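You operate a simulated robot arm through the tools that you are given. There is no shell and no other tool. Be economical: measure what you need, move in short steps, check, and stop when the job is done.

You run a simulated two-armed robot. Do the job below in one go: nothing can be reset, and whatever is moved stays where it is left.

JOB
Clip the green gauge on port A and close V1 till it shows -0.4 bar.
Fine: then stop pump 1, stand the gauge back on the deck and open V1 fully. Set down upright: gauge with a green grip.

Only the result counts: the job must be done as asked and must still hold three seconds after the hand-in. Knocking over, shifting, dropping, spilling or breaking anything else fails it.

ROBOT AND FRAMES
Two 7-joint arms with two-finger grippers on one trunk, on a base that drives. Base frame: it is fixed to the floor where the robot stands at the start and does not move with it; the origin is under the middle of the robot, x ahead of it, y to its left, z up. Units: mm, degrees, N and s.
The left shoulder is at the start at [60, 123, 895], the right one opposite. With the tool pointing down near the work surface each hand reaches from about 300 to 480 mm from the robot's upright axis, wherever it stands, measured 20 degrees to its own side. Places, roughly: channel switch [500, -1900, 1200]; deck of the pump rig [600, 0, 900]; disc with a blue tab [750, -1000, 1000]; drive one down button [500, -1500, 1000]; drive one run button [500, -1500, 1000]; drive one stop button [500, -1500, 1000]; drive one up button [500, -1500, 1000]; drive two down button [500, -1600, 1000]; drive two run button [500, -1700, 1000]; drive two stop button [500, -1700, 1000]; drive two up button [500, -1600, 1000]; limit knob [500, -1800, 1100]; main switch [400, -1900, 1000]; port [600, -500, 400]; pot screw [700, -400, 300]; pump one switch [500, -1500, 1100]. Payload 1.47 kg a hand.
Tool frame (each hand has its own): the origin (TCP) lies between the finger pads and is the grasp point; the fingertips stand 16 mm ahead of it; z points along the fingers, y is the line along which they close. The gripper opens to 87 mm. The gripper's body begins 55 mm behind the TCP.
Orientation is that of the tool frame in the base frame, as [roll, pitch, yaw] about the fixed x, y, z axes, in that order (R = Rz(yaw) Ry(pitch) Rx(roll)). With the fingers straight down and closing along the base's y, the tool's x points along the base's -x, its y along +y and its z along -z.

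CONTROLS
- The arms move only by the tool servo_tool. It takes "left_steps", "right_steps" or both (then of equal length, played together; a hand with none holds still); each is one flat list of numbers, 7 for each row, row after row: the opening, from 0 (shut) to 1 (fully open), then the shift along the base's x, y, z in mm, then the turn, a rotation vector about the base's x, y, z in degrees. In form: [gripper, dx, dy, dz, wx, wy, wz, gripper, dx, dy, dz, wx, wy, wz, ...]. A call has 1 to 20 rows; each row shifts and turns the commanded pose from where the row before left it. A row lasts 0.2 s, in which the tool goes at most 50 mm and 8.6 degrees; a call with a longer step from one row to the next is refused whole, and so is a gripper value outside its range. Where a pose cannot be reached the arm comes as near as it can. A force on the tool above 50 N (or 10 N above the force at the start of the call, whichever is more), or a blocked arm, ends the call early, and 0.2 s more pass. The fingers move at their own pace (about 153 mm/s each) and stop on an object; they squeeze with about 26 N. The grip force told is the motor's: it shows also when the fingers shut on nothing. Time passes only in rows, and 0.2 s behind the last, so rows that do not move let the fingers close. It gives the time, the measured TCP pose, the force on the tool (base axes), the opening and the grip force at its end, in the units of the frame above (readings bear some noise), with the torque about the TCP (base axes, N m) and any sound that the robot's microphone picked up.
- Cameras (640 x 400 px; columns grow to the right, rows downward): "scene" is now at [85.8, -26.5, 1452]; the picture's right is [-0.30, -0.95, 0.00], its down [-0.70, 0.22, -0.68] and it looks along [0.65, -0.21, -0.73] (base axes); focal length 264 px, centre (320, 200). "left" rides on the left gripper at [73, -12, -90] in its tool frame; the picture's right is [0.16, 0.99, 0.00], its down [-0.72, 0.12, -0.68] and it looks along [-0.67, 0.11, 0.73] (tool axes); focal length 247 px, centre (320, 200). "right" rides on the right gripper at [73, 12, -90] in its tool frame; the picture's right is [-0.16, 0.99, 0.00], its down [-0.72, -0.12, -0.68] and it looks along [-0.67, -0.11, 0.73] (tool axes); focal length 247 px, centre (320, 200). There is no depth. A picture from a camera that has moved, and an enlarged one, comes with that camera's place and axes in the base frame and with its lens.
- capture(camera): a new picture of that camera. It takes no simulated time.
- raise_lower(by): slides the trunk up (or, below 0, down) by that many mm; the arms and the scene camera ride with it, the base frame stays. It gives what a move gives, with no picture.
- roll_base(legs): drives the robot by 1 to 6 legs, each [ahead, left, turn to the left] in mm, mm and degrees, along the robot's own axes; the way and the turn of a leg run together, so that a leg with both is an arc; at most 1500 mm and 180 degrees a leg. The arms and the cameras ride along, it lands a little off, and it stops where it bumps. It gives what a move gives.
- pan_tilt(pan, tilt): turns the head with the scene camera to pan (to the left, within 120 degrees either way) and tilt (down, from -29 to 69), counted from straight ahead of the robot. It gives what a move gives.
- close_up(camera, box): a new picture of the part [left, top, right, bottom] of that camera's present view, enlarged. It takes no simulated time.
- finish_job(): hands the job in; it is judged then, once.

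Work in short steps. Places have to be worked out from the pictures, the camera data and where the tool is seen: move nearer, look again, correct. Check each grasp and each placing, and mend what went wrong. You have 120 turns and 92 pictures in all, those below and enlarged ones among them. Open the grippers and draw the arms clear of the work before you hand the job in, unless the task says otherwise; then end with one line.

The tools are called after "Call:" by a JSON object that holds its "method" and its "body". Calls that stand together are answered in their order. servo_tool: Moves the arms, as the interface text tells. Its arguments: {"type":"object","properties":{"left_steps":{"type":"array","items":{"type":"number"}},"right_steps":{"type":"array","items":{"type":"number"}}},"required":[]} The other tools are called the same way: raise_lower (by) slides the trunk up or down; roll_base (legs) drives the base; pan_tilt (pan, tilt) turns the head that bears the scene camera; capture (camera) takes a picture; close_up (camera, box) takes an enlarged picture of a part of a camera's view; finish_job () hands the job in.

At the start:

```text
time_s: 0.0
left_position: [463.6, -45.6, 1207.6]
left_tool_rot: [179.9, 0.1, 180.0]
left_wrist_force: [-0.1, 0.6, 0.0]
left_moment: [-0.02, -0.01, -0.01]
left_width: 87.1
left_finger_force: 0.0
right_position: [417.8, -490.4, 1195.1]
right_tool_rot: [-180.0, 0.0, -180.0]
right_wrist_force: [-0.2, -0.2, -0.7]
right_moment: [0.02, -0.02, -0.04]
right_width: 87.3
right_finger_force: 0.0
trunk travel left (down, up): [-50.0, 180.0]
robot x, y, heading: [-3.0, 1.2, -0.2]
head pan, tilt: [-17.6, 46.9]
```

scene: 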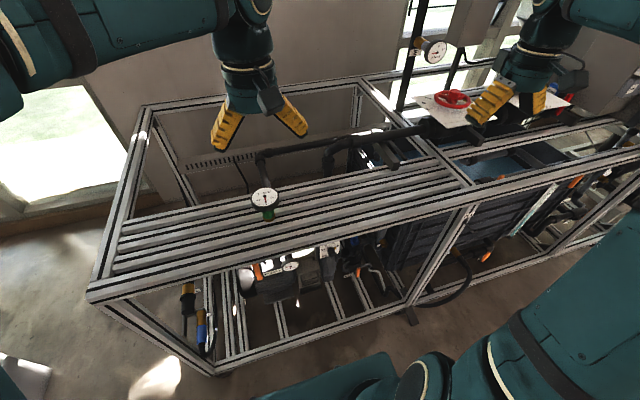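
right: 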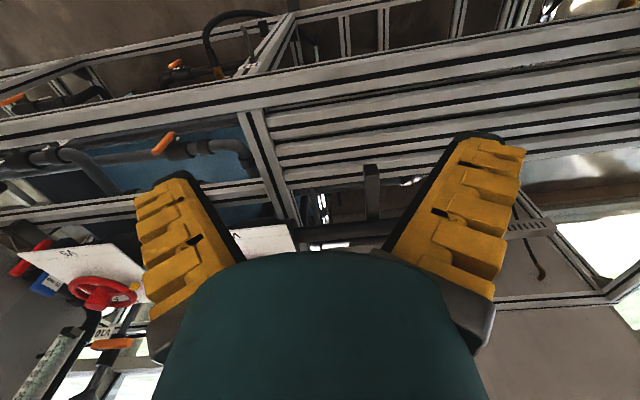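
left: 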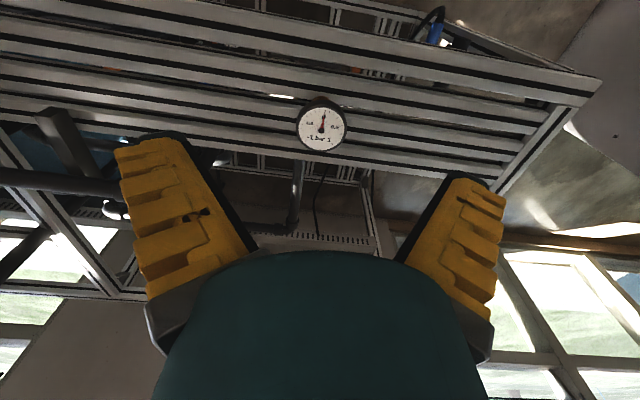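

The gauge with a green grip stands on the deck. I look closer at it and at the port/valve area to the right.

Call:
{"method": "close_up", "body": {"camera": "scene", "box": [200, 160, 400, 285]}}

Call:
{"method": "close_up", "body": {"camera": "scene", "box": [380, 20, 640, 182]}}

Call:
{"method": "pan_tilt", "body": {"pan": -70, "tilt": 30}}

```text
3.20 times, centred on (300, 222) of scene
camera zoom: at [85.8, -26.5, 1452.0], right [-0.3, -0.95, 0.0], down [-0.7, 0.22, -0.68], along [0.65, -0.21, -0.73], focal length 846 px, centre (384, 128)
```

zoom: 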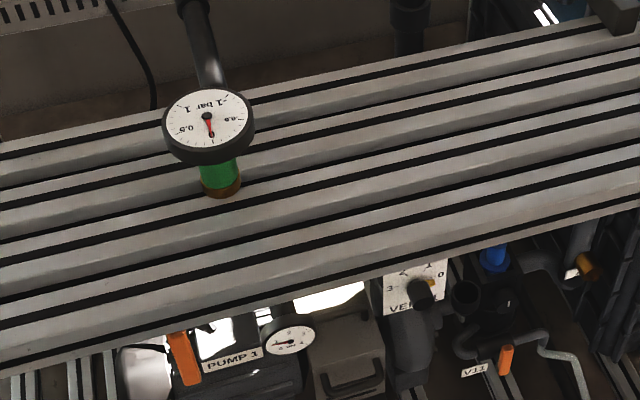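

```text
2.46 times, centred on (510, 101) of scene
camera zoom: at [85.8, -26.5, 1452.0], right [-0.3, -0.95, 0.0], down [-0.7, 0.22, -0.68], along [0.65, -0.21, -0.73], focal length 651 px, centre (-148, 444)
```

zoom: 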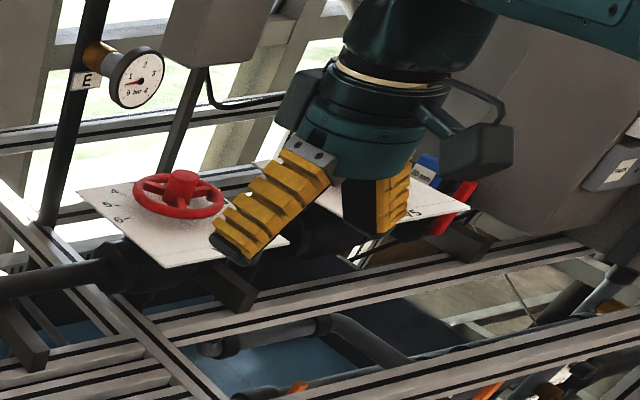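

```text
time_s: 1.2
left_position: [462.4, -44.7, 1207.8]
left_tool_rot: [-180.0, 0.0, 180.0]
left_wrist_force: [0.8, 0.3, -0.3]
left_moment: [0.0, 0.01, 0.01]
left_width: 86.8
left_finger_force: 0.0
right_position: [416.2, -489.3, 1194.9]
right_tool_rot: [179.9, 0.0, 180.0]
right_wrist_force: [-0.8, -0.4, 0.3]
right_moment: [-0.06, 0.03, -0.01]
right_width: 86.8
right_finger_force: 0.0
trunk travel left (down, up): [-50.0, 180.0]
robot x, y, heading: [-0.9, -2.4, 0.1]
head pan, tilt: [-70.0, 30.0]
```

Now a look to the right.

Call:
{"method": "capture", "body": {"camera": "scene"}}

```text
86 pictures are left
camera scene: at [40.8, -87.3, 1477.3], right [-0.94, -0.34, 0.0], down [-0.17, 0.47, -0.87], along [0.3, -0.81, -0.5], focal length 264 px, centre (320, 200)
```

scene: 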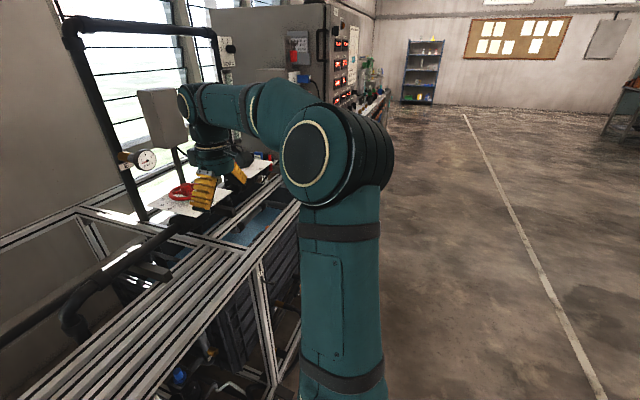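

I back off and go to the right to see the front of the rig with port A, V1 and the panel.

Call:
{"method": "roll_base", "body": {"legs": [[-600, 0, 0], [0, -500, 0]]}}

Call:
{"method": "pan_tilt", "body": {"pan": 0, "tilt": 40}}

Call:
{"method": "capture", "body": {"camera": "scene"}}

```text
time_s: 9.1
left_position: [-140.9, -551.3, 1207.8]
left_tool_rot: [-180.0, -0.1, 179.3]
left_wrist_force: [0.3, 0.6, -0.1]
left_moment: [0.03, 0.02, -0.01]
left_width: 87.0
left_finger_force: 0.1
right_position: [-191.5, -994.5, 1195.3]
right_tool_rot: [180.0, 0.0, 179.3]
right_wrist_force: [0.1, -0.8, 0.7]
right_moment: [0.02, -0.03, 0.02]
right_width: 87.1
right_finger_force: 0.1
trunk travel left (down, up): [-50.0, 180.0]
robot x, y, heading: [-600.3, -501.7, -0.6]
head pan, tilt: [-70.0, 30.0]
```

```text
time_s: 10.5
left_position: [-139.2, -551.5, 1207.9]
left_tool_rot: [180.0, -0.1, 179.2]
left_wrist_force: [1.1, -0.6, -0.3]
left_moment: [0.02, -0.01, 0.01]
left_width: 87.3
left_finger_force: 0.0
right_position: [-192.3, -995.3, 1194.8]
right_tool_rot: [-180.0, 0.0, 179.3]
right_wrist_force: [-0.2, 0.2, -0.1]
right_moment: [0.01, -0.03, -0.04]
right_width: 87.0
right_finger_force: 0.1
trunk travel left (down, up): [-50.0, 180.0]
robot x, y, heading: [-602.0, -498.4, -0.8]
head pan, tilt: [0.0, 40.0]
```

```text
85 pictures are left
camera scene: at [-507.4, -503.5, 1461.9], right [-0.01, -1.0, 0.0], down [-0.64, 0.01, -0.77], along [0.77, -0.01, -0.64], focal length 264 px, centre (320, 200)
```

scene: 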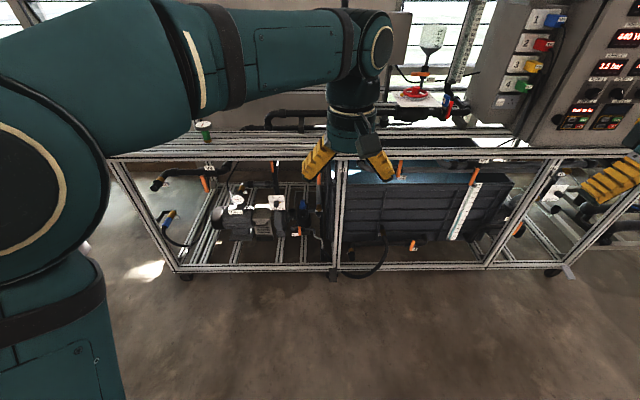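

Close-ups of the three regions: pump, handwheel, panel.

Call:
{"method": "close_up", "body": {"camera": "scene", "box": [130, 150, 350, 288]}}

Call:
{"method": "close_up", "body": {"camera": "scene", "box": [340, 10, 560, 148]}}

Call:
{"method": "close_up", "body": {"camera": "scene", "box": [480, 0, 640, 180]}}

Call:
{"method": "close_up", "body": {"camera": "scene", "box": [340, 130, 620, 290]}}

```text
2.90 times, centred on (240, 219) of scene
camera zoom: at [-507.4, -503.5, 1461.9], right [-0.01, -1.0, 0.0], down [-0.64, 0.01, -0.77], along [0.77, -0.01, -0.64], focal length 767 px, centre (552, 145)
```

zoom: 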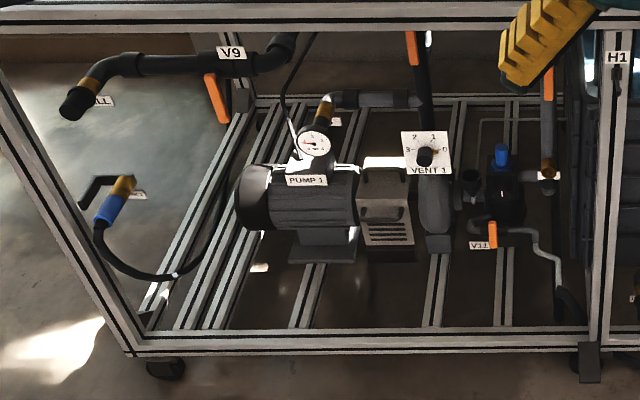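

```text
2.90 times, centred on (450, 79) of scene
camera zoom: at [-507.4, -503.5, 1461.9], right [-0.01, -1.0, 0.0], down [-0.64, 0.01, -0.77], along [0.77, -0.01, -0.64], focal length 767 px, centre (-57, 551)
```

zoom: 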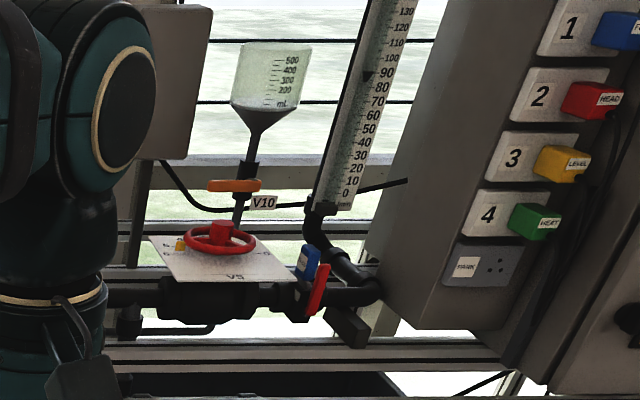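

```text
2.22 times, centred on (560, 90) of scene
camera zoom: at [-507.4, -503.5, 1461.9], right [-0.01, -1.0, 0.0], down [-0.64, 0.01, -0.77], along [0.77, -0.01, -0.64], focal length 588 px, centre (-213, 444)
```

zoom: 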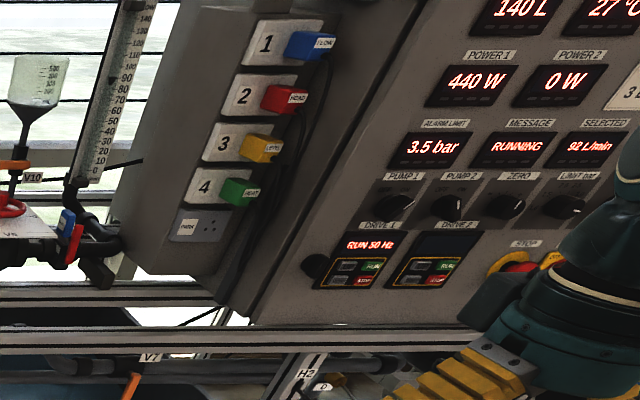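

```text
2.29 times, centred on (480, 210) of scene
camera zoom: at [-507.4, -503.5, 1461.9], right [-0.01, -1.0, 0.0], down [-0.64, 0.01, -0.77], along [0.77, -0.01, -0.64], focal length 605 px, centre (-46, 177)
```

zoom: 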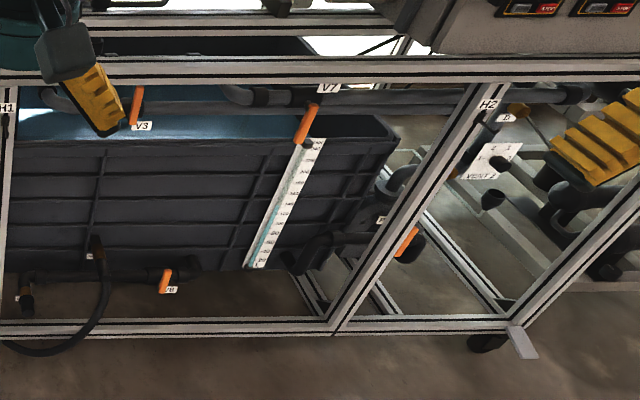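

Call:
{"method": "close_up", "body": {"camera": "scene", "box": [276, 155, 356, 255]}}

Call:
{"method": "close_up", "body": {"camera": "scene", "box": [195, 155, 295, 220]}}

```text
4.00 times, centred on (316, 205) of scene
camera zoom: at [-507.4, -503.5, 1461.9], right [-0.01, -1.0, 0.0], down [-0.64, 0.01, -0.77], along [0.77, -0.01, -0.64], focal length 1058 px, centre (336, 180)
```

zoom: 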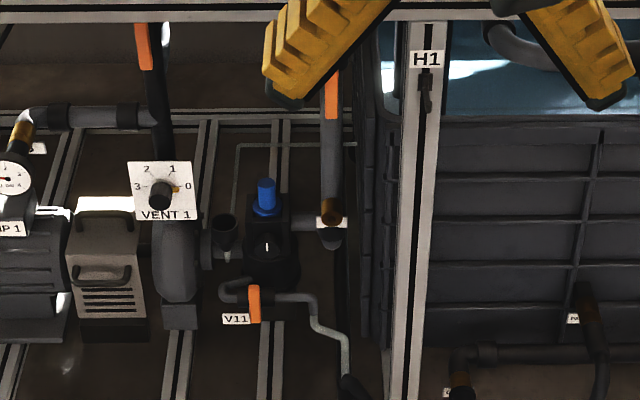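

```text
6.15 times, centred on (245, 188) of scene
camera zoom: at [-507.4, -503.5, 1461.9], right [-0.01, -1.0, 0.0], down [-0.64, 0.01, -0.77], along [0.77, -0.01, -0.64], focal length 1628 px, centre (782, 277)
```

zoom: 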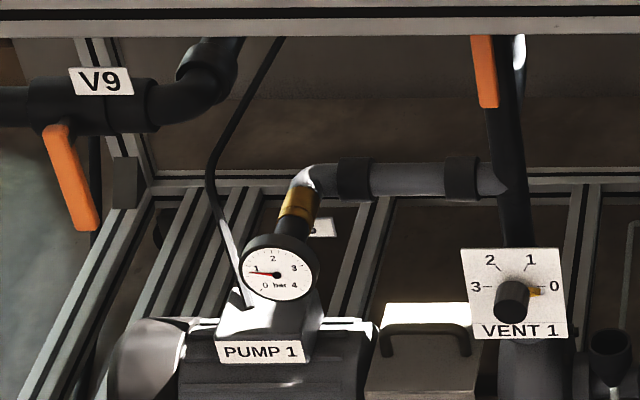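

Port A seems to sit below the deck on the vertical pipe; I need a lower view. I turn the left hand to horizontal and lower it, to use its camera from in front of the rig.

Call:
{"method": "servo_tool", "body": {"left_steps": [1, 0, 0, -30, 0, -8.2, 0, 1, 0, 0, -30, 0, -8.2, 0, 1, 0, 0, -30, 0, -8.2, 0, 1, 0, 0, -30, 0, -8.2, 0, 1, 0, 0, -30, 0, -8.2, 0, 1, 0, 0, -30, 0, -8.2, 0, 1, 0, 0, -30, 0, -8.2, 0, 1, 0, 0, -30, 0, -8.2, 0, 1, 0, 0, -30, 0, -8.2, 0, 1, 0, 0, -30, 0, -8.2, 0, 1, 0, 0, -30, 0, -8, 0, 1, 0, 0, -30, 0, 0, 0, 1, 0, 0, -30, 0, 0, 0, 1, 0, 0, -30, 0, 0, 0, 1, 0, 0, -30, 0, 0, 0, 1, 0, 0, -30, 0, 0, 0, 1, 0, 0, -30, 0, 0, 0]}}

Call:
{"method": "capture", "body": {"camera": "left"}}

```text
time_s: 14.1
left_position: [-140.0, -551.3, 696.2]
left_tool_rot: [88.6, 89.3, 88.5]
left_wrist_force: [0.2, 0.0, -0.3]
left_moment: [0.0, 0.02, 0.01]
left_width: 86.9
left_finger_force: 0.0
right_position: [-191.4, -995.7, 1194.3]
right_tool_rot: [180.0, 0.0, 179.3]
right_wrist_force: [0.5, -1.1, 0.6]
right_moment: [0.03, 0.01, -0.01]
right_width: 87.1
right_finger_force: 0.1
trunk travel left (down, up): [-50.0, 180.0]
robot x, y, heading: [-600.4, -495.7, -0.6]
head pan, tilt: [0.0, 40.0]
```

```text
78 pictures are left
camera left: at [-229.1, -562.9, 624.7], right [0.0, 0.99, -0.15], down [-0.68, 0.11, 0.72], along [0.73, 0.1, 0.67], focal length 247 px, centre (320, 200)
```

left: 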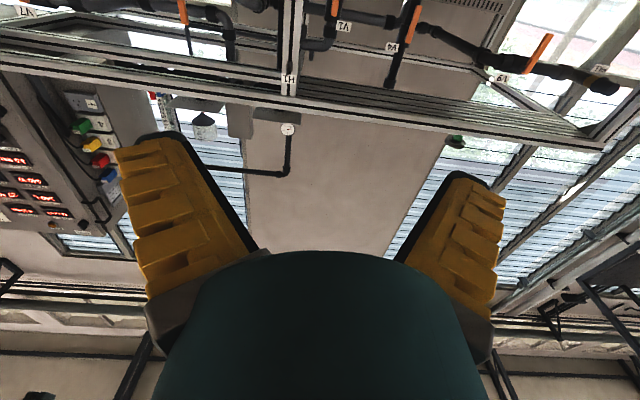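

V1 is the orange lever just left of H1 on the pipe over port A. I tilt the hand so the camera looks level, lower and drive nearer.

Call:
{"method": "servo_tool", "body": {"left_steps": [1, 0, 0, -20, 0, 8.4, 0, 1, 0, 0, -20, 0, 8.4, 0, 1, 0, 0, -20, 0, 8.4, 0, 1, 0, 0, -20, 0, 8.4, 0, 1, 0, 0, -20, 0, 8.4, 0, 1, 0, 0, -20, 0, 0, 0]}}

Call:
{"method": "roll_base", "body": {"legs": [[200, 80, 0]]}}

Call:
{"method": "capture", "body": {"camera": "left"}}

```text
time_s: 15.5
left_position: [-139.3, -551.4, 578.7]
left_tool_rot: [179.3, 48.1, 178.9]
left_wrist_force: [-0.1, -0.6, 0.4]
left_moment: [0.01, 0.02, -0.01]
left_width: 87.0
left_finger_force: 0.1
right_position: [-191.8, -995.5, 1194.9]
right_tool_rot: [-180.0, 0.0, 179.2]
right_wrist_force: [-0.2, 0.0, -0.2]
right_moment: [0.02, -0.03, -0.01]
right_width: 87.0
right_finger_force: 0.1
trunk travel left (down, up): [-50.0, 180.0]
robot x, y, heading: [-603.2, -498.3, -0.9]
head pan, tilt: [0.0, 40.0]
```

```text
time_s: 17.2
left_position: [60.1, -471.9, 578.6]
left_tool_rot: [179.2, 48.0, 179.0]
left_wrist_force: [-0.3, 0.0, 0.4]
left_moment: [0.01, 0.03, -0.07]
left_width: 86.8
left_finger_force: 0.1
right_position: [8.9, -915.5, 1194.3]
right_tool_rot: [180.0, -0.1, 179.2]
right_wrist_force: [0.3, 0.5, -0.3]
right_moment: [-0.02, 0.04, -0.05]
right_width: 87.1
right_finger_force: 0.0
trunk travel left (down, up): [-50.0, 180.0]
robot x, y, heading: [-403.1, -419.9, -0.7]
head pan, tilt: [0.0, 40.0]
```

```text
77 pictures are left
camera left: at [-55.7, -484.0, 584.5], right [-0.1, 0.99, -0.11], down [-0.02, 0.11, 0.99], along [0.99, 0.1, 0.01], focal length 247 px, centre (320, 200)
```

left: 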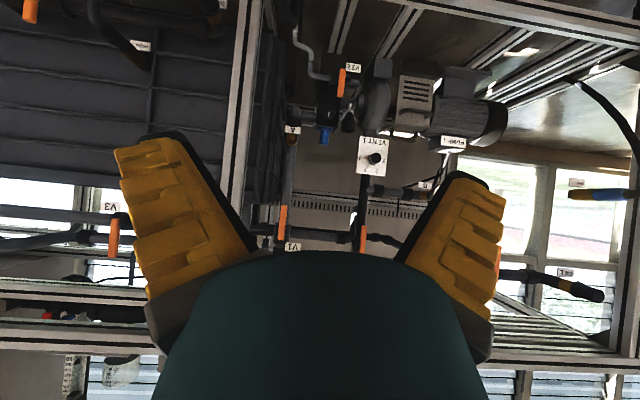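

Call:
{"method": "close_up", "body": {"camera": "left", "box": [230, 90, 390, 260]}}

```text
2.35 times, centred on (310, 175) of left
camera zoom: at [-55.7, -484.0, 584.5], right [-0.1, 0.99, -0.11], down [-0.02, 0.11, 0.99], along [0.99, 0.1, 0.01], focal length 581 px, centre (344, 259)
```

zoom: 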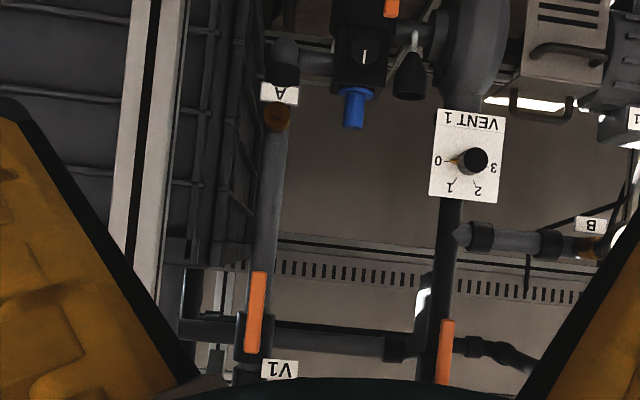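

Port A faces the robot (about [600,-511,440]), so the gauge must be pushed on along +x. I bring the left hand back up, fingers down, to take the gauge by its dial from above.

Call:
{"method": "servo_tool", "body": {"left_steps": [1, 0, 0, 45, 0, 8, 0, 1, 0, 0, 45, 0, 8, 0, 1, 0, 0, 45, 0, 8, 0, 1, 0, 0, 45, 0, 8, 0, 1, 0, 0, 45, 0, 8, 0, 1, 0, 0, 45, 0, 8, 0, 1, 0, 0, 45, 0, 0, 0, 1, 0, 0, 45, 0, 0, 0, 1, 0, 0, 45, 0, 0, 0, 1, 0, 0, 45, 0, 0, 0, 1, 0, 0, 45, 0, 0, 0, 1, 0, 0, 45, 0, 0, 0, 1, 0, 0, 45, 0, 0, 0]}}

Call:
{"method": "roll_base", "body": {"legs": [[0, 225, 0.7], [490, 0, 0]]}}

Call:
{"method": "pan_tilt", "body": {"pan": 10, "tilt": 50}}

Call:
{"method": "capture", "body": {"camera": "left"}}

Call:
{"method": "capture", "body": {"camera": "scene"}}

```text
time_s: 20.0
left_position: [59.9, -471.5, 1164.2]
left_tool_rot: [180.0, 0.0, 179.4]
left_wrist_force: [1.1, -0.2, 0.5]
left_moment: [0.01, 0.0, -0.01]
left_width: 86.8
left_finger_force: 0.0
right_position: [8.1, -916.0, 1195.0]
right_tool_rot: [179.9, 0.0, 179.4]
right_wrist_force: [-0.5, 0.6, -0.2]
right_moment: [-0.01, -0.02, -0.03]
right_width: 87.1
right_finger_force: 0.2
trunk travel left (down, up): [-50.0, 180.0]
robot x, y, heading: [-403.2, -424.5, -0.5]
head pan, tilt: [0.0, 40.0]
```

```text
time_s: 25.1
left_position: [554.5, -242.6, 1163.2]
left_tool_rot: [179.9, 0.1, 180.0]
left_wrist_force: [-0.1, -0.4, 1.2]
left_moment: [0.02, 0.03, 0.03]
left_width: 86.9
left_finger_force: 0.1
right_position: [506.8, -688.7, 1194.8]
right_tool_rot: [180.0, 0.0, 179.9]
right_wrist_force: [0.0, -0.6, -1.4]
right_moment: [0.05, -0.02, 0.0]
right_width: 86.9
right_finger_force: 0.0
trunk travel left (down, up): [-50.0, 180.0]
robot x, y, heading: [92.3, -197.8, -0.1]
head pan, tilt: [0.0, 40.0]
```

```text
time_s: 25.8
left_position: [553.7, -241.3, 1162.8]
left_tool_rot: [-179.9, 0.0, -180.0]
left_wrist_force: [0.1, -0.9, 0.1]
left_moment: [-0.01, 0.02, 0.02]
left_width: 87.2
left_finger_force: 0.1
right_position: [506.3, -686.9, 1194.8]
right_tool_rot: [-180.0, 0.0, 179.9]
right_wrist_force: [0.0, -0.4, 0.0]
right_moment: [0.04, 0.01, -0.01]
right_width: 86.9
right_finger_force: 0.0
trunk travel left (down, up): [-50.0, 180.0]
robot x, y, heading: [89.5, -196.8, -0.1]
head pan, tilt: [10.0, 50.0]
```

```text
75 pictures are left
camera left: at [481.2, -253.9, 1253.3], right [-0.16, 0.99, 0.0], down [0.72, 0.12, 0.68], along [0.67, 0.11, -0.73], focal length 247 px, centre (320, 200)
```

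left: 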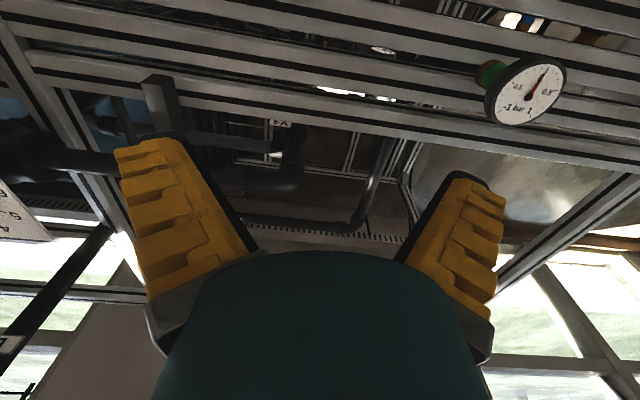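

```text
74 pictures are left
camera scene: at [175.2, -186.5, 1447.8], right [0.17, -0.98, 0.0], down [-0.75, -0.13, -0.64], along [0.63, 0.11, -0.77], focal length 264 px, centre (320, 200)
```

scene: 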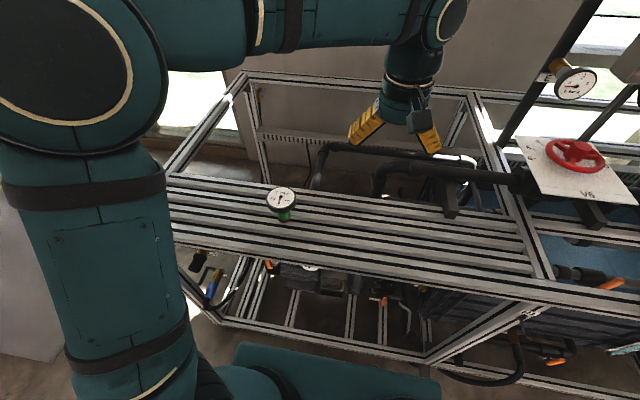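

Triangulation puts the dial face at about [534, -38.6, 998]. I move over it and look again before descending.

Call:
{"method": "servo_tool", "body": {"left_steps": [1, -4, 40, -15, 0, 0, 0, 1, -4, 40, -15, 0, 0, 0, 1, -4, 40, -15, 0, 0, 0, 1, -4, 41, -15, 0, 0, 0, 1, -4, 41, -15, 0, 0, 0, 1, 0, 0, 0, 0, 0, 0]}}

Call:
{"method": "capture", "body": {"camera": "left"}}

Call:
{"method": "capture", "body": {"camera": "scene"}}

```text
time_s: 27.2
left_position: [535.3, -40.4, 1087.8]
left_tool_rot: [180.0, 0.0, 179.9]
left_wrist_force: [0.3, 0.2, 0.3]
left_moment: [-0.03, 0.05, -0.01]
left_width: 87.0
left_finger_force: 0.0
right_position: [506.4, -687.4, 1195.4]
right_tool_rot: [179.9, 0.0, -180.0]
right_wrist_force: [0.2, -1.1, 0.4]
right_moment: [-0.02, -0.02, 0.01]
right_width: 86.8
right_finger_force: 0.0
trunk travel left (down, up): [-50.0, 180.0]
robot x, y, heading: [90.2, -195.1, 0.2]
head pan, tilt: [10.0, 50.0]
```

```text
73 pictures are left
camera left: at [462.5, -52.9, 1178.1], right [-0.16, 0.99, 0.0], down [0.72, 0.11, 0.68], along [0.67, 0.11, -0.73], focal length 247 px, centre (320, 200)
```

left: 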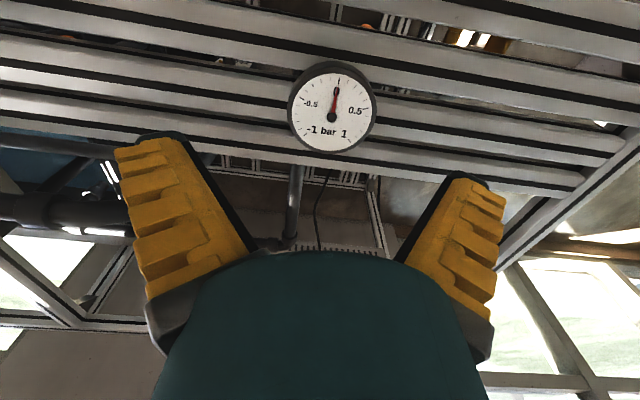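

```text
72 pictures are left
camera scene: at [175.4, -187.0, 1447.8], right [0.17, -0.98, 0.0], down [-0.75, -0.13, -0.64], along [0.63, 0.11, -0.77], focal length 264 px, centre (320, 200)
```

scene: 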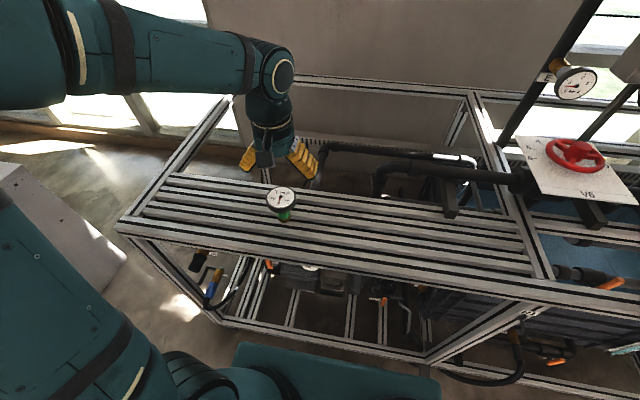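

Dial centre about [533, -35, 998], ~65 mm wide. I descend around it and close.

Call:
{"method": "servo_tool", "body": {"left_steps": [1, -1, 3, -30, 0, 0, 0, 1, -1, 2, -30, 0, 0, 0, 1, 0, 0, -20, 0, 0, 0, 1, 0, 0, -20, 0, 0, 0, 1, 0, 0, 0, 0, 0, 0]}}

Call:
{"method": "capture", "body": {"camera": "scene"}}

Call:
{"method": "close_up", "body": {"camera": "left", "box": [160, 0, 480, 200]}}

```text
time_s: 28.4
left_position: [532.4, -33.8, 987.5]
left_tool_rot: [180.0, -0.1, 180.0]
left_wrist_force: [0.2, 0.8, 0.1]
left_moment: [-0.01, -0.01, 0.01]
left_width: 87.1
left_finger_force: 0.1
right_position: [506.7, -687.0, 1195.7]
right_tool_rot: [-180.0, 0.0, -180.0]
right_wrist_force: [-0.5, 0.2, 0.4]
right_moment: [0.0, 0.01, -0.03]
right_width: 87.0
right_finger_force: 0.0
trunk travel left (down, up): [-50.0, 180.0]
robot x, y, heading: [87.1, -198.5, -0.4]
head pan, tilt: [10.0, 50.0]
```

```text
71 pictures are left
camera scene: at [175.1, -186.4, 1447.8], right [0.17, -0.98, 0.0], down [-0.75, -0.13, -0.64], along [0.63, 0.11, -0.77], focal length 264 px, centre (320, 200)
```

scene: 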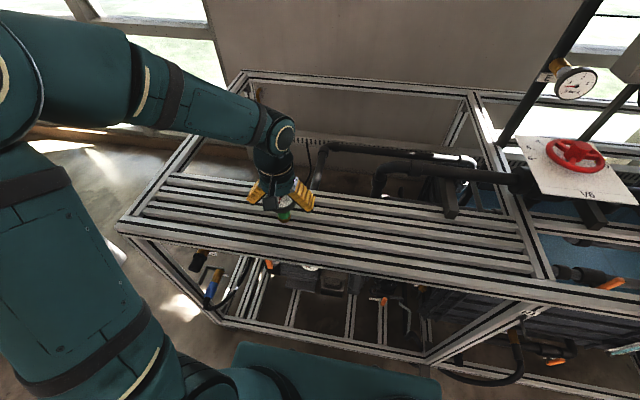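

```text
2.00 times, centred on (320, 100) of left
camera zoom: at [459.8, -46.1, 1077.9], right [-0.16, 0.99, 0.0], down [0.72, 0.12, 0.68], along [0.67, 0.11, -0.73], focal length 494 px, centre (320, 400)
```

zoom: 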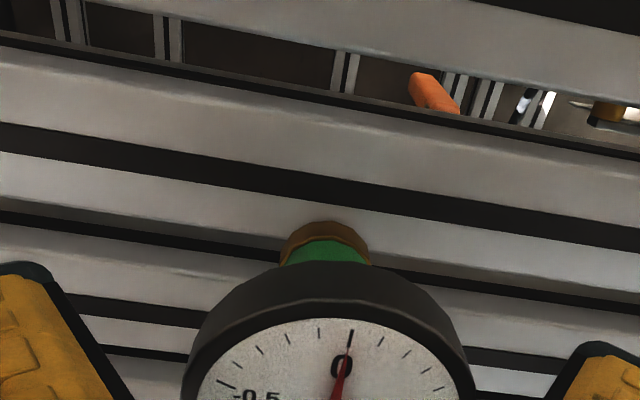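

The dial sits centred between the fingers. I close.

Call:
{"method": "servo_tool", "body": {"left_steps": [0, 0, 0, 0, 0, 0, 0, 0, 0, 0, 0, 0, 0, 0, 0, 0, 0, 0, 0, 0, 0]}}

Call:
{"method": "close_up", "body": {"camera": "left", "box": [160, 0, 480, 200]}}

```text
time_s: 29.2
left_position: [532.5, -35.3, 989.2]
left_tool_rot: [179.9, -0.1, 180.0]
left_wrist_force: [0.2, 0.7, -0.8]
left_moment: [-0.04, 0.05, -0.02]
left_width: 67.5
left_finger_force: 25.9
right_position: [507.9, -687.7, 1193.8]
right_tool_rot: [180.0, 0.0, -179.9]
right_wrist_force: [0.1, -0.2, 0.0]
right_moment: [-0.01, 0.01, 0.0]
right_width: 87.2
right_finger_force: 0.1
trunk travel left (down, up): [-50.0, 180.0]
robot x, y, heading: [91.2, -200.1, 0.0]
head pan, tilt: [10.0, 50.0]
```

```text
2.00 times, centred on (320, 100) of left
camera zoom: at [460.0, -46.2, 1078.1], right [-0.16, 0.99, 0.0], down [0.72, 0.12, 0.68], along [0.67, 0.11, -0.73], focal length 494 px, centre (320, 400)
```

zoom: 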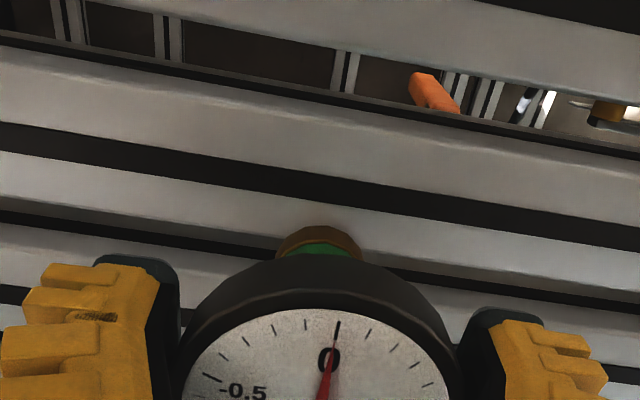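

Held (67.5 mm, 26 N). Lift and look.

Call:
{"method": "servo_tool", "body": {"left_steps": [0, 0, 0, 20, 0, 0, 0, 0, 0, 0, 30, 0, 0, 0, 0, 0, 0, 40, 0, 0, 0, 0, 0, 0, 40, 0, 0, 0, 0, 0, 0, 30, 0, 0, 0]}}

Call:
{"method": "close_up", "body": {"camera": "scene", "box": [200, 110, 360, 210]}}

```text
time_s: 30.4
left_position: [531.4, -34.5, 1147.5]
left_tool_rot: [179.9, 0.1, -179.9]
left_wrist_force: [0.2, 0.6, -1.2]
left_moment: [0.0, 0.04, -0.02]
left_width: 67.8
left_finger_force: 25.9
right_position: [507.0, -687.5, 1194.8]
right_tool_rot: [180.0, -0.1, -180.0]
right_wrist_force: [0.8, 0.5, 0.0]
right_moment: [0.0, 0.01, -0.03]
right_width: 87.3
right_finger_force: 0.1
trunk travel left (down, up): [-50.0, 180.0]
robot x, y, heading: [90.5, -199.1, 0.2]
head pan, tilt: [10.0, 50.0]
```

```text
4.00 times, centred on (280, 160) of scene
camera zoom: at [175.2, -186.5, 1447.8], right [0.17, -0.98, 0.0], down [-0.75, -0.13, -0.64], along [0.63, 0.11, -0.77], focal length 1058 px, centre (480, 360)
```

zoom: 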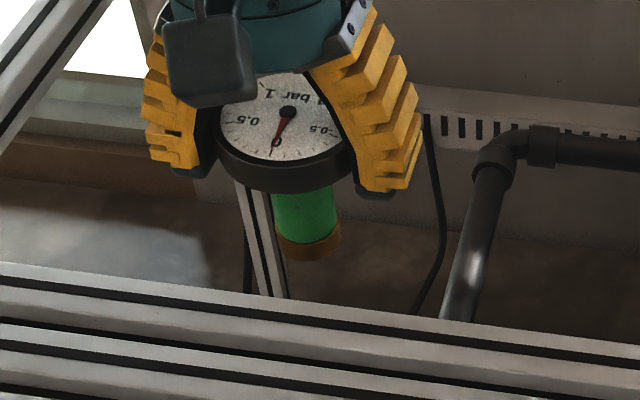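

Good hold; connector end ~70 mm ahead of the TCP. I back away, then turn the hand horizontal and lower it, tucking the right arm a little.

Call:
{"method": "roll_base", "body": {"legs": [[-500, 0, 0], [0, -475, 0]]}}

Call:
{"method": "servo_tool", "body": {"left_steps": [0, 0, 0, -35, 0, -8.2, 0, 0, 0, 0, -35, 0, -8.2, 0, 0, 0, 0, -35, 0, -8.2, 0, 0, 0, 0, -35, 0, -8.2, 0, 0, 0, 0, -35, 0, -8.2, 0, 0, 0, 0, -35, 0, -8.2, 0, 0, 0, 0, -35, 0, -8.2, 0, 0, 0, 0, -35, 0, -8.2, 0, 0, 0, 0, -35, 0, -8.2, 0, 0, 0, 0, -35, 0, -8.2, 0, 0, 0, 0, -35, 0, -8, 0, 0, 0, 0, -35, 0, 0, 0, 0, 0, 0, -35, 0, 0, 0, 0, 0, 0, -35, 0, 0, 0, 0, 0, 0, -35, 0, 0, 0, 0, 0, 0, -35, 0, 0, 0, 0, 0, 0, -35, 0, 0, 0, 0, 0, 0, -35, 0, 0, 0], "right_steps": [1, -10, 5, 0, 0, 0, 0, 1, -10, 5, 0, 0, 0, 0, 1, -10, 5, 0, 0, 0, 0, 1, -10, 5, 0, 0, 0, 0, 1, -10, 5, 0, 0, 0, 0, 1, -10, 5, 0, 0, 0, 0, 1, -10, 5, 0, 0, 0, 0, 1, -10, 5, 0, 0, 0, 0, 1, -10, 5, 0, 0, 0, 0, 1, -10, 5, 0, 0, 0, 0, 1, 0, 0, 0, 0, 0, 0, 1, 0, 0, 0, 0, 0, 0, 1, 0, 0, 0, 0, 0, 0, 1, 0, 0, 0, 0, 0, 0, 1, 0, 0, 0, 0, 0, 0, 1, 0, 0, 0, 0, 0, 0, 1, 0, 0, 0, 0, 0, 0, 1, 0, 0, 0, 0, 0, 0]}}

Call:
{"method": "pan_tilt", "body": {"pan": 10, "tilt": 50}}

Call:
{"method": "capture", "body": {"camera": "scene"}}

Call:
{"method": "capture", "body": {"camera": "left"}}

```text
time_s: 37.7
left_position: [29.2, -509.2, 1147.8]
left_tool_rot: [179.8, 0.0, -179.5]
left_wrist_force: [0.2, 0.2, -1.3]
left_moment: [-0.01, 0.01, -0.02]
left_width: 67.4
left_finger_force: 26.1
right_position: [11.2, -1162.0, 1195.2]
right_tool_rot: [180.0, 0.0, -179.4]
right_wrist_force: [-0.2, -0.1, -0.6]
right_moment: [0.01, 0.0, 0.02]
right_width: 87.0
right_finger_force: 0.0
trunk travel left (down, up): [-50.0, 180.0]
robot x, y, heading: [-415.1, -675.8, 0.6]
head pan, tilt: [10.0, 50.0]
```

```text
time_s: 41.5
left_position: [56.7, -667.5, 574.9]
left_tool_rot: [-168.8, 82.6, -167.2]
left_wrist_force: [-0.2, -0.3, -0.8]
left_moment: [0.0, 0.03, -0.02]
left_width: 66.6
left_finger_force: 25.4
left hand out of reach, approached as far as the arm can: row 5, 6, 7, 8, 9, 10, 11, 12, 13, 14, 15, 16, 17, 18
right_position: [-90.3, -1111.6, 1195.7]
right_tool_rot: [-180.0, 0.0, -179.3]
right_wrist_force: [0.0, 0.5, -0.4]
right_moment: [0.01, 0.04, -0.01]
right_width: 87.1
right_finger_force: 0.0
trunk travel left (down, up): [-50.0, 180.0]
robot x, y, heading: [-414.0, -677.6, 0.3]
head pan, tilt: [10.0, 50.0]
```

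```text
time_s: 42.1
left_position: [58.1, -667.6, 574.9]
left_tool_rot: [-168.8, 82.7, -167.4]
left_wrist_force: [-0.8, -0.4, -1.4]
left_moment: [0.01, 0.02, -0.03]
left_width: 66.7
left_finger_force: 25.8
right_position: [-88.0, -1113.0, 1194.7]
right_tool_rot: [179.9, 0.0, -179.5]
right_wrist_force: [-1.0, 0.3, 0.4]
right_moment: [0.02, 0.05, 0.03]
right_width: 87.1
right_finger_force: 0.0
trunk travel left (down, up): [-50.0, 180.0]
robot x, y, heading: [-412.8, -678.3, 0.5]
head pan, tilt: [10.0, 50.0]
```

```text
67 pictures are left
camera scene: at [-326.6, -665.3, 1447.8], right [0.18, -0.98, 0.0], down [-0.75, -0.14, -0.64], along [0.63, 0.12, -0.77], focal length 264 px, centre (320, 200)
```

scene: 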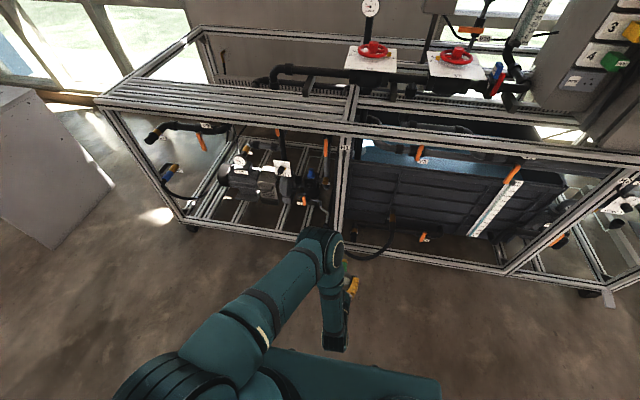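

```text
66 pictures are left
camera left: at [-40.5, -683.4, 515.3], right [-0.05, 0.98, -0.18], down [-0.59, 0.12, 0.8], along [0.81, 0.14, 0.57], focal length 247 px, centre (320, 200)
```

left: 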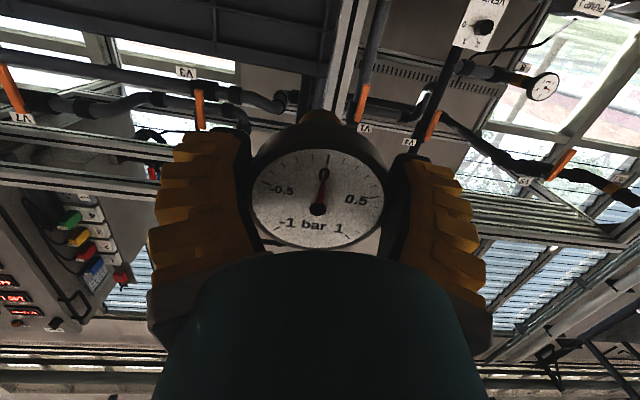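

The arm cannot reach that far left when horizontal; the hand works better nearly centred ahead. I level the hand (7° left over) with the trunk lowered.

Call:
{"method": "raise_lower", "body": {"by": -50}}

Call:
{"method": "servo_tool", "body": {"left_steps": [0, -5, 0, 0, 0, -3.6, 0, 0, -5, 0, 0, 0, -3.6, 0, 0, 0, 0, -20, 0, 0, 0, 0, 0, 0, -20, 0, 0, 0]}}

```text
time_s: 43.0
left_position: [56.6, -667.6, 525.9]
left_tool_rot: [-168.8, 82.6, -167.2]
left_wrist_force: [0.2, 0.6, -0.7]
left_moment: [0.0, 0.05, -0.04]
left_width: 66.3
left_finger_force: 25.6
right_position: [-88.8, -1112.5, 1145.0]
right_tool_rot: [180.0, 0.0, -179.4]
right_wrist_force: [0.2, -0.6, 0.2]
right_moment: [0.0, -0.02, 0.01]
right_width: 86.9
right_finger_force: 0.2
trunk travel left (down, up): [0.0, 230.0]
robot x, y, heading: [-411.7, -679.6, 0.7]
head pan, tilt: [10.0, 50.0]
```

```text
time_s: 44.2
left_position: [52.0, -667.7, 535.2]
left_tool_rot: [-127.1, 88.5, -125.4]
left_wrist_force: [0.8, 0.1, -1.5]
left_moment: [0.02, 0.01, 0.03]
left_width: 66.4
left_finger_force: 25.7
left hand out of reach, approached as far as the arm can: row 2, 4
right_position: [-99.4, -1110.1, 1150.9]
right_tool_rot: [-179.9, 0.5, -179.4]
right_wrist_force: [1.4, 1.1, 0.3]
right_moment: [0.01, 0.02, 0.0]
right_width: 87.1
right_finger_force: 0.0
trunk travel left (down, up): [0.0, 230.0]
robot x, y, heading: [-412.1, -679.9, 0.7]
head pan, tilt: [10.0, 50.0]
stopped in row 4 (left hand): the arm was blocked; the commanded pose is now the measured one
```

The arm seems blocked because the hand is too near the body for a level pose. I extend it forward in free space and try lowering again.

Call:
{"method": "servo_tool", "body": {"left_steps": [0, 0, 0, 15, 0, 0, 0, 0, 20, 0, 10, 0, 0, 0, 0, 20, 0, 0, 0, 0, 0, 0, 20, 0, 0, 0, 0, 0, 0, 20, 0, 0, 0, 0, 0, 0, 20, 0, 0, 0, 0, 0]}}

Call:
{"method": "capture", "body": {"camera": "scene"}}

```text
time_s: 45.6
left_position: [160.3, -669.5, 548.0]
left_tool_rot: [-121.5, 88.6, -119.7]
left_wrist_force: [0.5, 0.4, -0.9]
left_moment: [-0.01, 0.01, 0.0]
left_width: 66.6
left_finger_force: 26.3
right_position: [-88.6, -1112.5, 1146.2]
right_tool_rot: [-180.0, 0.1, -179.3]
right_wrist_force: [0.1, -0.4, 0.1]
right_moment: [-0.02, 0.02, 0.01]
right_width: 87.1
right_finger_force: 0.1
trunk travel left (down, up): [0.0, 230.0]
robot x, y, heading: [-413.1, -676.7, 0.6]
head pan, tilt: [10.0, 50.0]
```

```text
65 pictures are left
camera scene: at [-326.5, -665.4, 1397.7], right [0.18, -0.98, 0.0], down [-0.75, -0.14, -0.64], along [0.63, 0.12, -0.77], focal length 264 px, centre (320, 200)
```

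scene: 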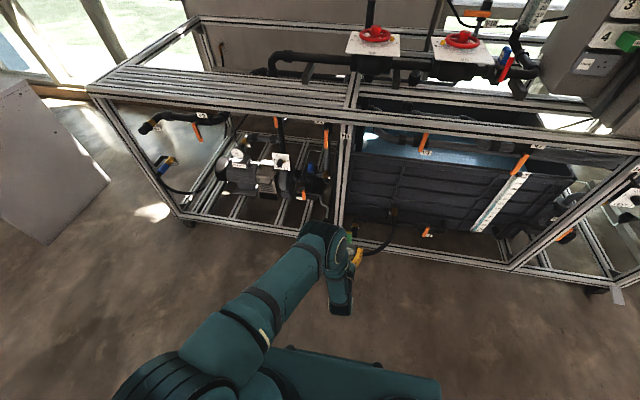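

That works at 570 mm ahead. I lower to port height.

Call:
{"method": "servo_tool", "body": {"left_steps": [0, 5, 0, -20, 0, 0, 0, 0, 5, 0, -20, 0, 0, 0, 0, 5, 0, -20, 0, 0, 0, 0, 5, 0, -20, 0, 0, 0, 0, 5, 0, -20, 0, 0, 0]}}

Call:
{"method": "capture", "body": {"camera": "left"}}

```text
time_s: 46.8
left_position: [175.1, -667.0, 492.4]
left_tool_rot: [-123.9, 88.4, -122.1]
left_wrist_force: [0.3, -0.3, -1.1]
left_moment: [-0.05, 0.04, 0.01]
left_width: 66.4
left_finger_force: 25.7
left hand out of reach, approached as far as the arm can: row 3, 4, 5
right_position: [-89.4, -1112.7, 1144.9]
right_tool_rot: [180.0, 0.0, -179.5]
right_wrist_force: [-0.2, -0.1, -0.2]
right_moment: [-0.01, 0.02, -0.03]
right_width: 86.9
right_finger_force: 0.0
trunk travel left (down, up): [0.0, 230.0]
robot x, y, heading: [-413.7, -674.9, 0.7]
head pan, tilt: [10.0, 50.0]
```

```text
64 pictures are left
camera left: at [85.8, -681.6, 421.5], right [-0.03, 0.98, -0.18], down [-0.67, 0.11, 0.73], along [0.74, 0.14, 0.66], focal length 247 px, centre (320, 200)
```

left: 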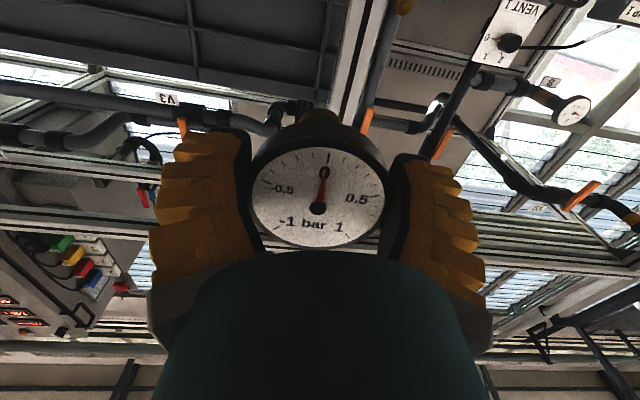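

Port A is in view (~[600,-525,432]). The arm stops at z≈492; I try moving the hand to the shoulder's side, then lower.

Call:
{"method": "servo_tool", "body": {"left_steps": [0, 0, 25, 0, 0, 0, 0, 0, 0, 25, 0, 0, 0, 0, 0, -5, 25, 0, 0, 0, 0, 0, -5, 15, 0, 0, 0, 0, 0, -5, 0, -15, 0, 0, 0, 0, -5, 0, -15, 0, 0, 0, 0, -5, 0, -15, 0, 0, 0]}}

Call:
{"method": "capture", "body": {"camera": "scene"}}

```text
time_s: 48.4
left_position: [169.7, -649.8, 488.7]
left_tool_rot: [-134.3, 88.8, -132.3]
left_wrist_force: [0.4, 0.0, -1.0]
left_moment: [-0.01, 0.04, 0.02]
left_width: 66.4
left_finger_force: 25.7
left hand out of reach, approached as far as the arm can: row 1, 2, 3, 4, 5, 6, 7
right_position: [-88.5, -1113.5, 1145.5]
right_tool_rot: [-180.0, 0.1, -179.4]
right_wrist_force: [0.1, 0.3, 0.6]
right_moment: [0.0, 0.0, -0.03]
right_width: 87.0
right_finger_force: 0.1
trunk travel left (down, up): [0.0, 230.0]
robot x, y, heading: [-411.4, -674.4, 0.8]
head pan, tilt: [10.0, 50.0]
```

```text
63 pictures are left
camera scene: at [-326.5, -665.3, 1397.7], right [0.18, -0.98, 0.0], down [-0.75, -0.14, -0.64], along [0.63, 0.12, -0.77], focal length 264 px, centre (320, 200)
```

scene: 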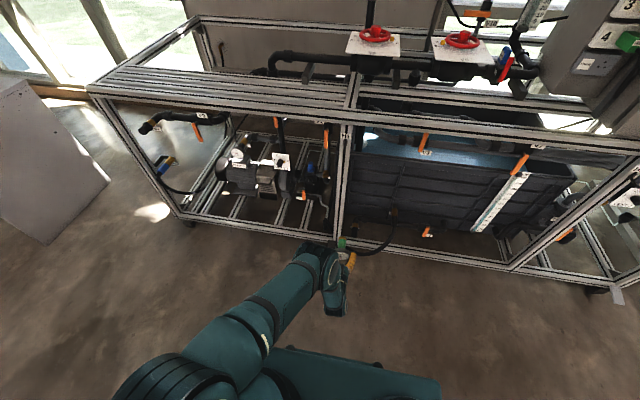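

It is a wrist limit rather than length. The gauge's rotation about its own axis is free, so I try rolling the hand about x and see if the reach opens up.

Call:
{"method": "servo_tool", "body": {"left_steps": [0, 0, 0, 0, 8, 0, 0, 0, 0, 0, 0, 8, 0, 0, 0, 0, 0, 0, 8, 0, 0, 0, 0, 0, 0, 8, 0, 0, 0, 0, 0, -15, 0, 0, 0, 0, 0, 0, -15, 0, 0, 0]}}

```text
time_s: 49.8
left_position: [169.5, -647.2, 490.2]
left_tool_rot: [89.5, 59.1, 91.5]
left_wrist_force: [0.1, -0.8, -1.9]
left_moment: [0.02, -0.01, -0.01]
left_width: 66.2
left_finger_force: 26.5
left hand out of reach, approached as far as the arm can: row 4, 5, 6
right_position: [-88.3, -1112.3, 1145.8]
right_tool_rot: [-180.0, 0.0, -179.5]
right_wrist_force: [-0.2, 0.0, 0.0]
right_moment: [-0.02, -0.02, 0.01]
right_width: 87.2
right_finger_force: 0.1
trunk travel left (down, up): [0.0, 230.0]
robot x, y, heading: [-408.8, -675.2, 0.6]
head pan, tilt: [10.0, 50.0]
```

Call:
{"method": "servo_tool", "body": {"left_steps": [0, 0, 0, 0, -8, 0, 0, 0, 0, 0, 0, -8, 0, 0, 0, 0, 0, 0, -8, 0, 0, 0, 0, 0, 0, -8, 0, 0, 0, 0, 0, 0, -8, 0, 0, 0, 0, 0, 0, -8, 0, 0, 0, 0, 0, 0, -8, 0, 0, 0, 0, 0, -15, 0, 0, 0, 0, 0, 0, -15, 0, 0, 0]}}

```text
time_s: 51.8
left_position: [208.4, -705.8, 510.0]
left_tool_rot: [-96.9, 79.3, -92.3]
left_wrist_force: [0.3, 0.3, -1.5]
left_moment: [-0.03, 0.03, -0.03]
left_width: 66.0
left_finger_force: 25.7
left hand out of reach, approached as far as the arm can: row 5, 6, 7, 8, 9
right_position: [-88.1, -1112.4, 1143.9]
right_tool_rot: [180.0, 0.1, -179.5]
right_wrist_force: [-0.3, -0.1, -0.5]
right_moment: [0.0, -0.01, -0.02]
right_width: 86.9
right_finger_force: 0.0
trunk travel left (down, up): [0.0, 230.0]
robot x, y, heading: [-411.7, -679.8, 0.6]
head pan, tilt: [10.0, 50.0]
```

Worse that way; the other direction is freer. I roll farther positive and try lowering.

Call:
{"method": "servo_tool", "body": {"left_steps": [0, -10, 10, 0, 8, 0, 0, 0, -10, 10, 0, 8, 0, 0, 0, -10, 10, 0, 8, 0, 0, 0, -5, 10, 0, 8, 0, 0, 0, 0, 0, 0, 8, 0, 0, 0, 0, 0, 0, 8, 0, 0, 0, 0, 0, 0, 8, 0, 0, 0, 0, 0, 0, 8, 0, 0, 0, 0, 0, 0, 8, 0, 0, 0, 0, 0, 0, 8, 0, 0, 0, 0, 0, 0, 8, 0, 0, 0, 0, 0, 0, 8, 0, 0, 0, 0, 0, -15, 0, 0, 0, 0, 0, 0, -15, 0, 0, 0]}}

Call:
{"method": "capture", "body": {"camera": "scene"}}

```text
time_s: 54.8
left_position: [171.4, -664.0, 509.4]
left_tool_rot: [85.6, 4.7, 90.4]
left_wrist_force: [-0.1, -0.6, -0.7]
left_moment: [0.01, 0.04, 0.0]
left_width: 65.8
left_finger_force: 26.4
left hand out of reach, approached as far as the arm can: row 13, 14
right_position: [-89.7, -1112.6, 1144.6]
right_tool_rot: [180.0, 0.0, -179.4]
right_wrist_force: [-0.7, -0.4, 0.1]
right_moment: [0.01, 0.01, 0.0]
right_width: 87.0
right_finger_force: 0.0
trunk travel left (down, up): [0.0, 230.0]
robot x, y, heading: [-411.4, -674.9, 0.8]
head pan, tilt: [10.0, 50.0]
```

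```text
62 pictures are left
camera scene: at [-326.5, -665.3, 1397.7], right [0.18, -0.98, 0.0], down [-0.75, -0.14, -0.64], along [0.63, 0.12, -0.77], focal length 264 px, centre (320, 200)
```

scene: 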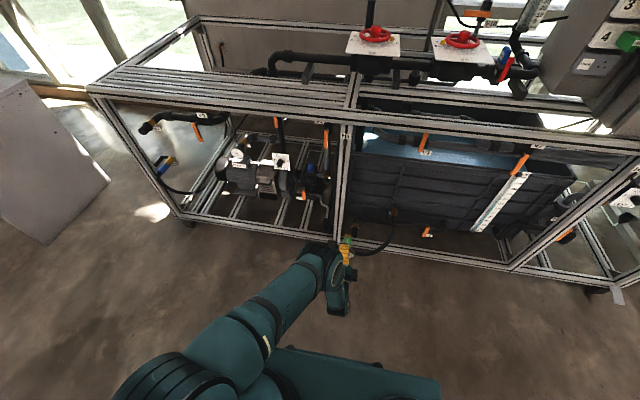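

The likely limit is the wrist bending up past the forearm line; reaching farther out flattens the forearm. I test with more extension.

Call:
{"method": "servo_tool", "body": {"left_steps": [0, 20, 0, 0, 0, 0, 0, 0, 20, 0, 0, 0, 0, 0, 0, 20, 0, 0, 0, 0, 0, 0, 10, 0, -10, 0, 0, 0, 0, 0, 0, -15, 0, 0, 0, 0, 0, 0, -15, 0, 0, 0, 0, 0, 0, -15, 0, 0, 0]}}

```text
time_s: 56.4
left_position: [229.1, -650.8, 517.2]
left_tool_rot: [85.7, 4.8, 90.5]
left_wrist_force: [1.2, 0.1, -0.9]
left_moment: [0.02, 0.01, 0.0]
left_width: 65.7
left_finger_force: 26.1
left hand out of reach, approached as far as the arm can: row 2, 3, 4, 5, 6, 7
right_position: [-88.5, -1112.4, 1147.0]
right_tool_rot: [-180.0, 0.0, -179.3]
right_wrist_force: [0.0, -0.2, 0.0]
right_moment: [-0.02, -0.01, 0.03]
right_width: 87.1
right_finger_force: 0.0
trunk travel left (down, up): [0.0, 230.0]
robot x, y, heading: [-411.4, -674.8, 0.5]
head pan, tilt: [10.0, 50.0]
```

Reach is the limit too. A tilted dial grasp (hand pointing ~40° down at the port) should fit; I test that hand pose for reach here in free space first.

Call:
{"method": "servo_tool", "body": {"left_steps": [0, -8, -2, 5, -8, 0, 0, 0, -8, -2, 0, -8, 0, 0, 0, -8, -2, 0, -8, 0, 0, 0, -8, -2, 0, -8, 0, 0, 0, -8, -2, 0, -8, 0, 0, 0, -8, -2, 0, -8, 0, 0, 0, -8, 0, 0, -8, 0, 0, 0, -8, 0, 0, -8, 0, 0, 0, -8, 0, 0, -8, 0, 0, 0, -8, 0, 0, -8, 0, 0, 0, 0, 0, 0, -5, 0, 0, 0, -8, 0, 0, 0, 8, 0, 0, -8, 0, 0, 0, 8, 0, 0, -8, 0, -10, 0, 8, 0, 0, -8, 0, -15, 0, 8, 0, 0, -8, 0, -15, 0, 8, 0, 0, 0, 0, -15, 0, 0, 0, 0, 0, 0, -15, 0, 0, 0, 0, 0, 0, -15, 0, 0, 0]}}

```text
time_s: 60.4
left_position: [107.4, -663.9, 437.2]
left_tool_rot: [175.3, 49.6, 179.5]
left_wrist_force: [-0.1, 0.8, -1.1]
left_moment: [0.02, 0.02, 0.01]
left_width: 65.2
left_finger_force: 26.0
right_position: [-88.9, -1112.5, 1145.6]
right_tool_rot: [179.9, -0.1, -179.5]
right_wrist_force: [0.5, 0.3, 0.4]
right_moment: [-0.02, 0.02, -0.03]
right_width: 87.1
right_finger_force: 0.1
trunk travel left (down, up): [0.0, 230.0]
robot x, y, heading: [-408.1, -680.4, 0.7]
head pan, tilt: [10.0, 50.0]
```

Reachable without trouble. I check how little tilt suffices, and look at the hold since the width crept down.

Call:
{"method": "servo_tool", "body": {"left_steps": [0, 0, 0, 0, 0, -5, 0, 0, 0, 0, 0, 0, -5, 0, 0, 0, 0, 0, 0, -5, 0]}}

Call:
{"method": "capture", "body": {"camera": "left"}}

```text
time_s: 61.2
left_position: [107.9, -663.4, 437.0]
left_tool_rot: [174.9, 64.6, 179.3]
left_wrist_force: [0.5, 0.0, -0.9]
left_moment: [0.0, 0.02, 0.01]
left_width: 65.2
left_finger_force: 26.1
right_position: [-88.9, -1112.2, 1144.5]
right_tool_rot: [180.0, 0.1, -179.4]
right_wrist_force: [-0.7, 0.2, -0.4]
right_moment: [-0.01, -0.01, 0.02]
right_width: 87.0
right_finger_force: 0.1
trunk travel left (down, up): [0.0, 230.0]
robot x, y, heading: [-410.2, -680.2, 0.8]
head pan, tilt: [10.0, 50.0]
```

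```text
61 pictures are left
camera left: at [-2.5, -681.6, 409.5], right [-0.14, 0.99, -0.11], down [-0.31, 0.06, 0.95], along [0.94, 0.16, 0.3], focal length 247 px, centre (320, 200)
```

left: 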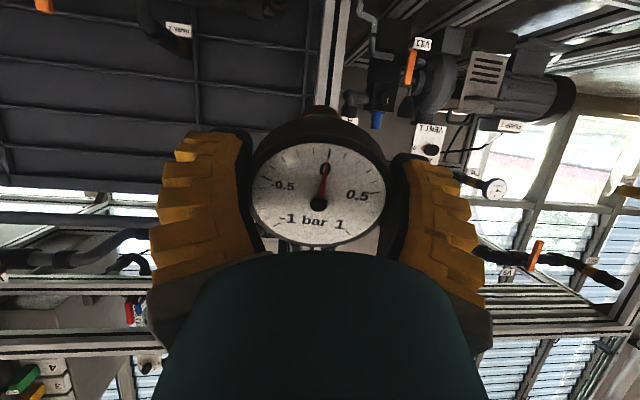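

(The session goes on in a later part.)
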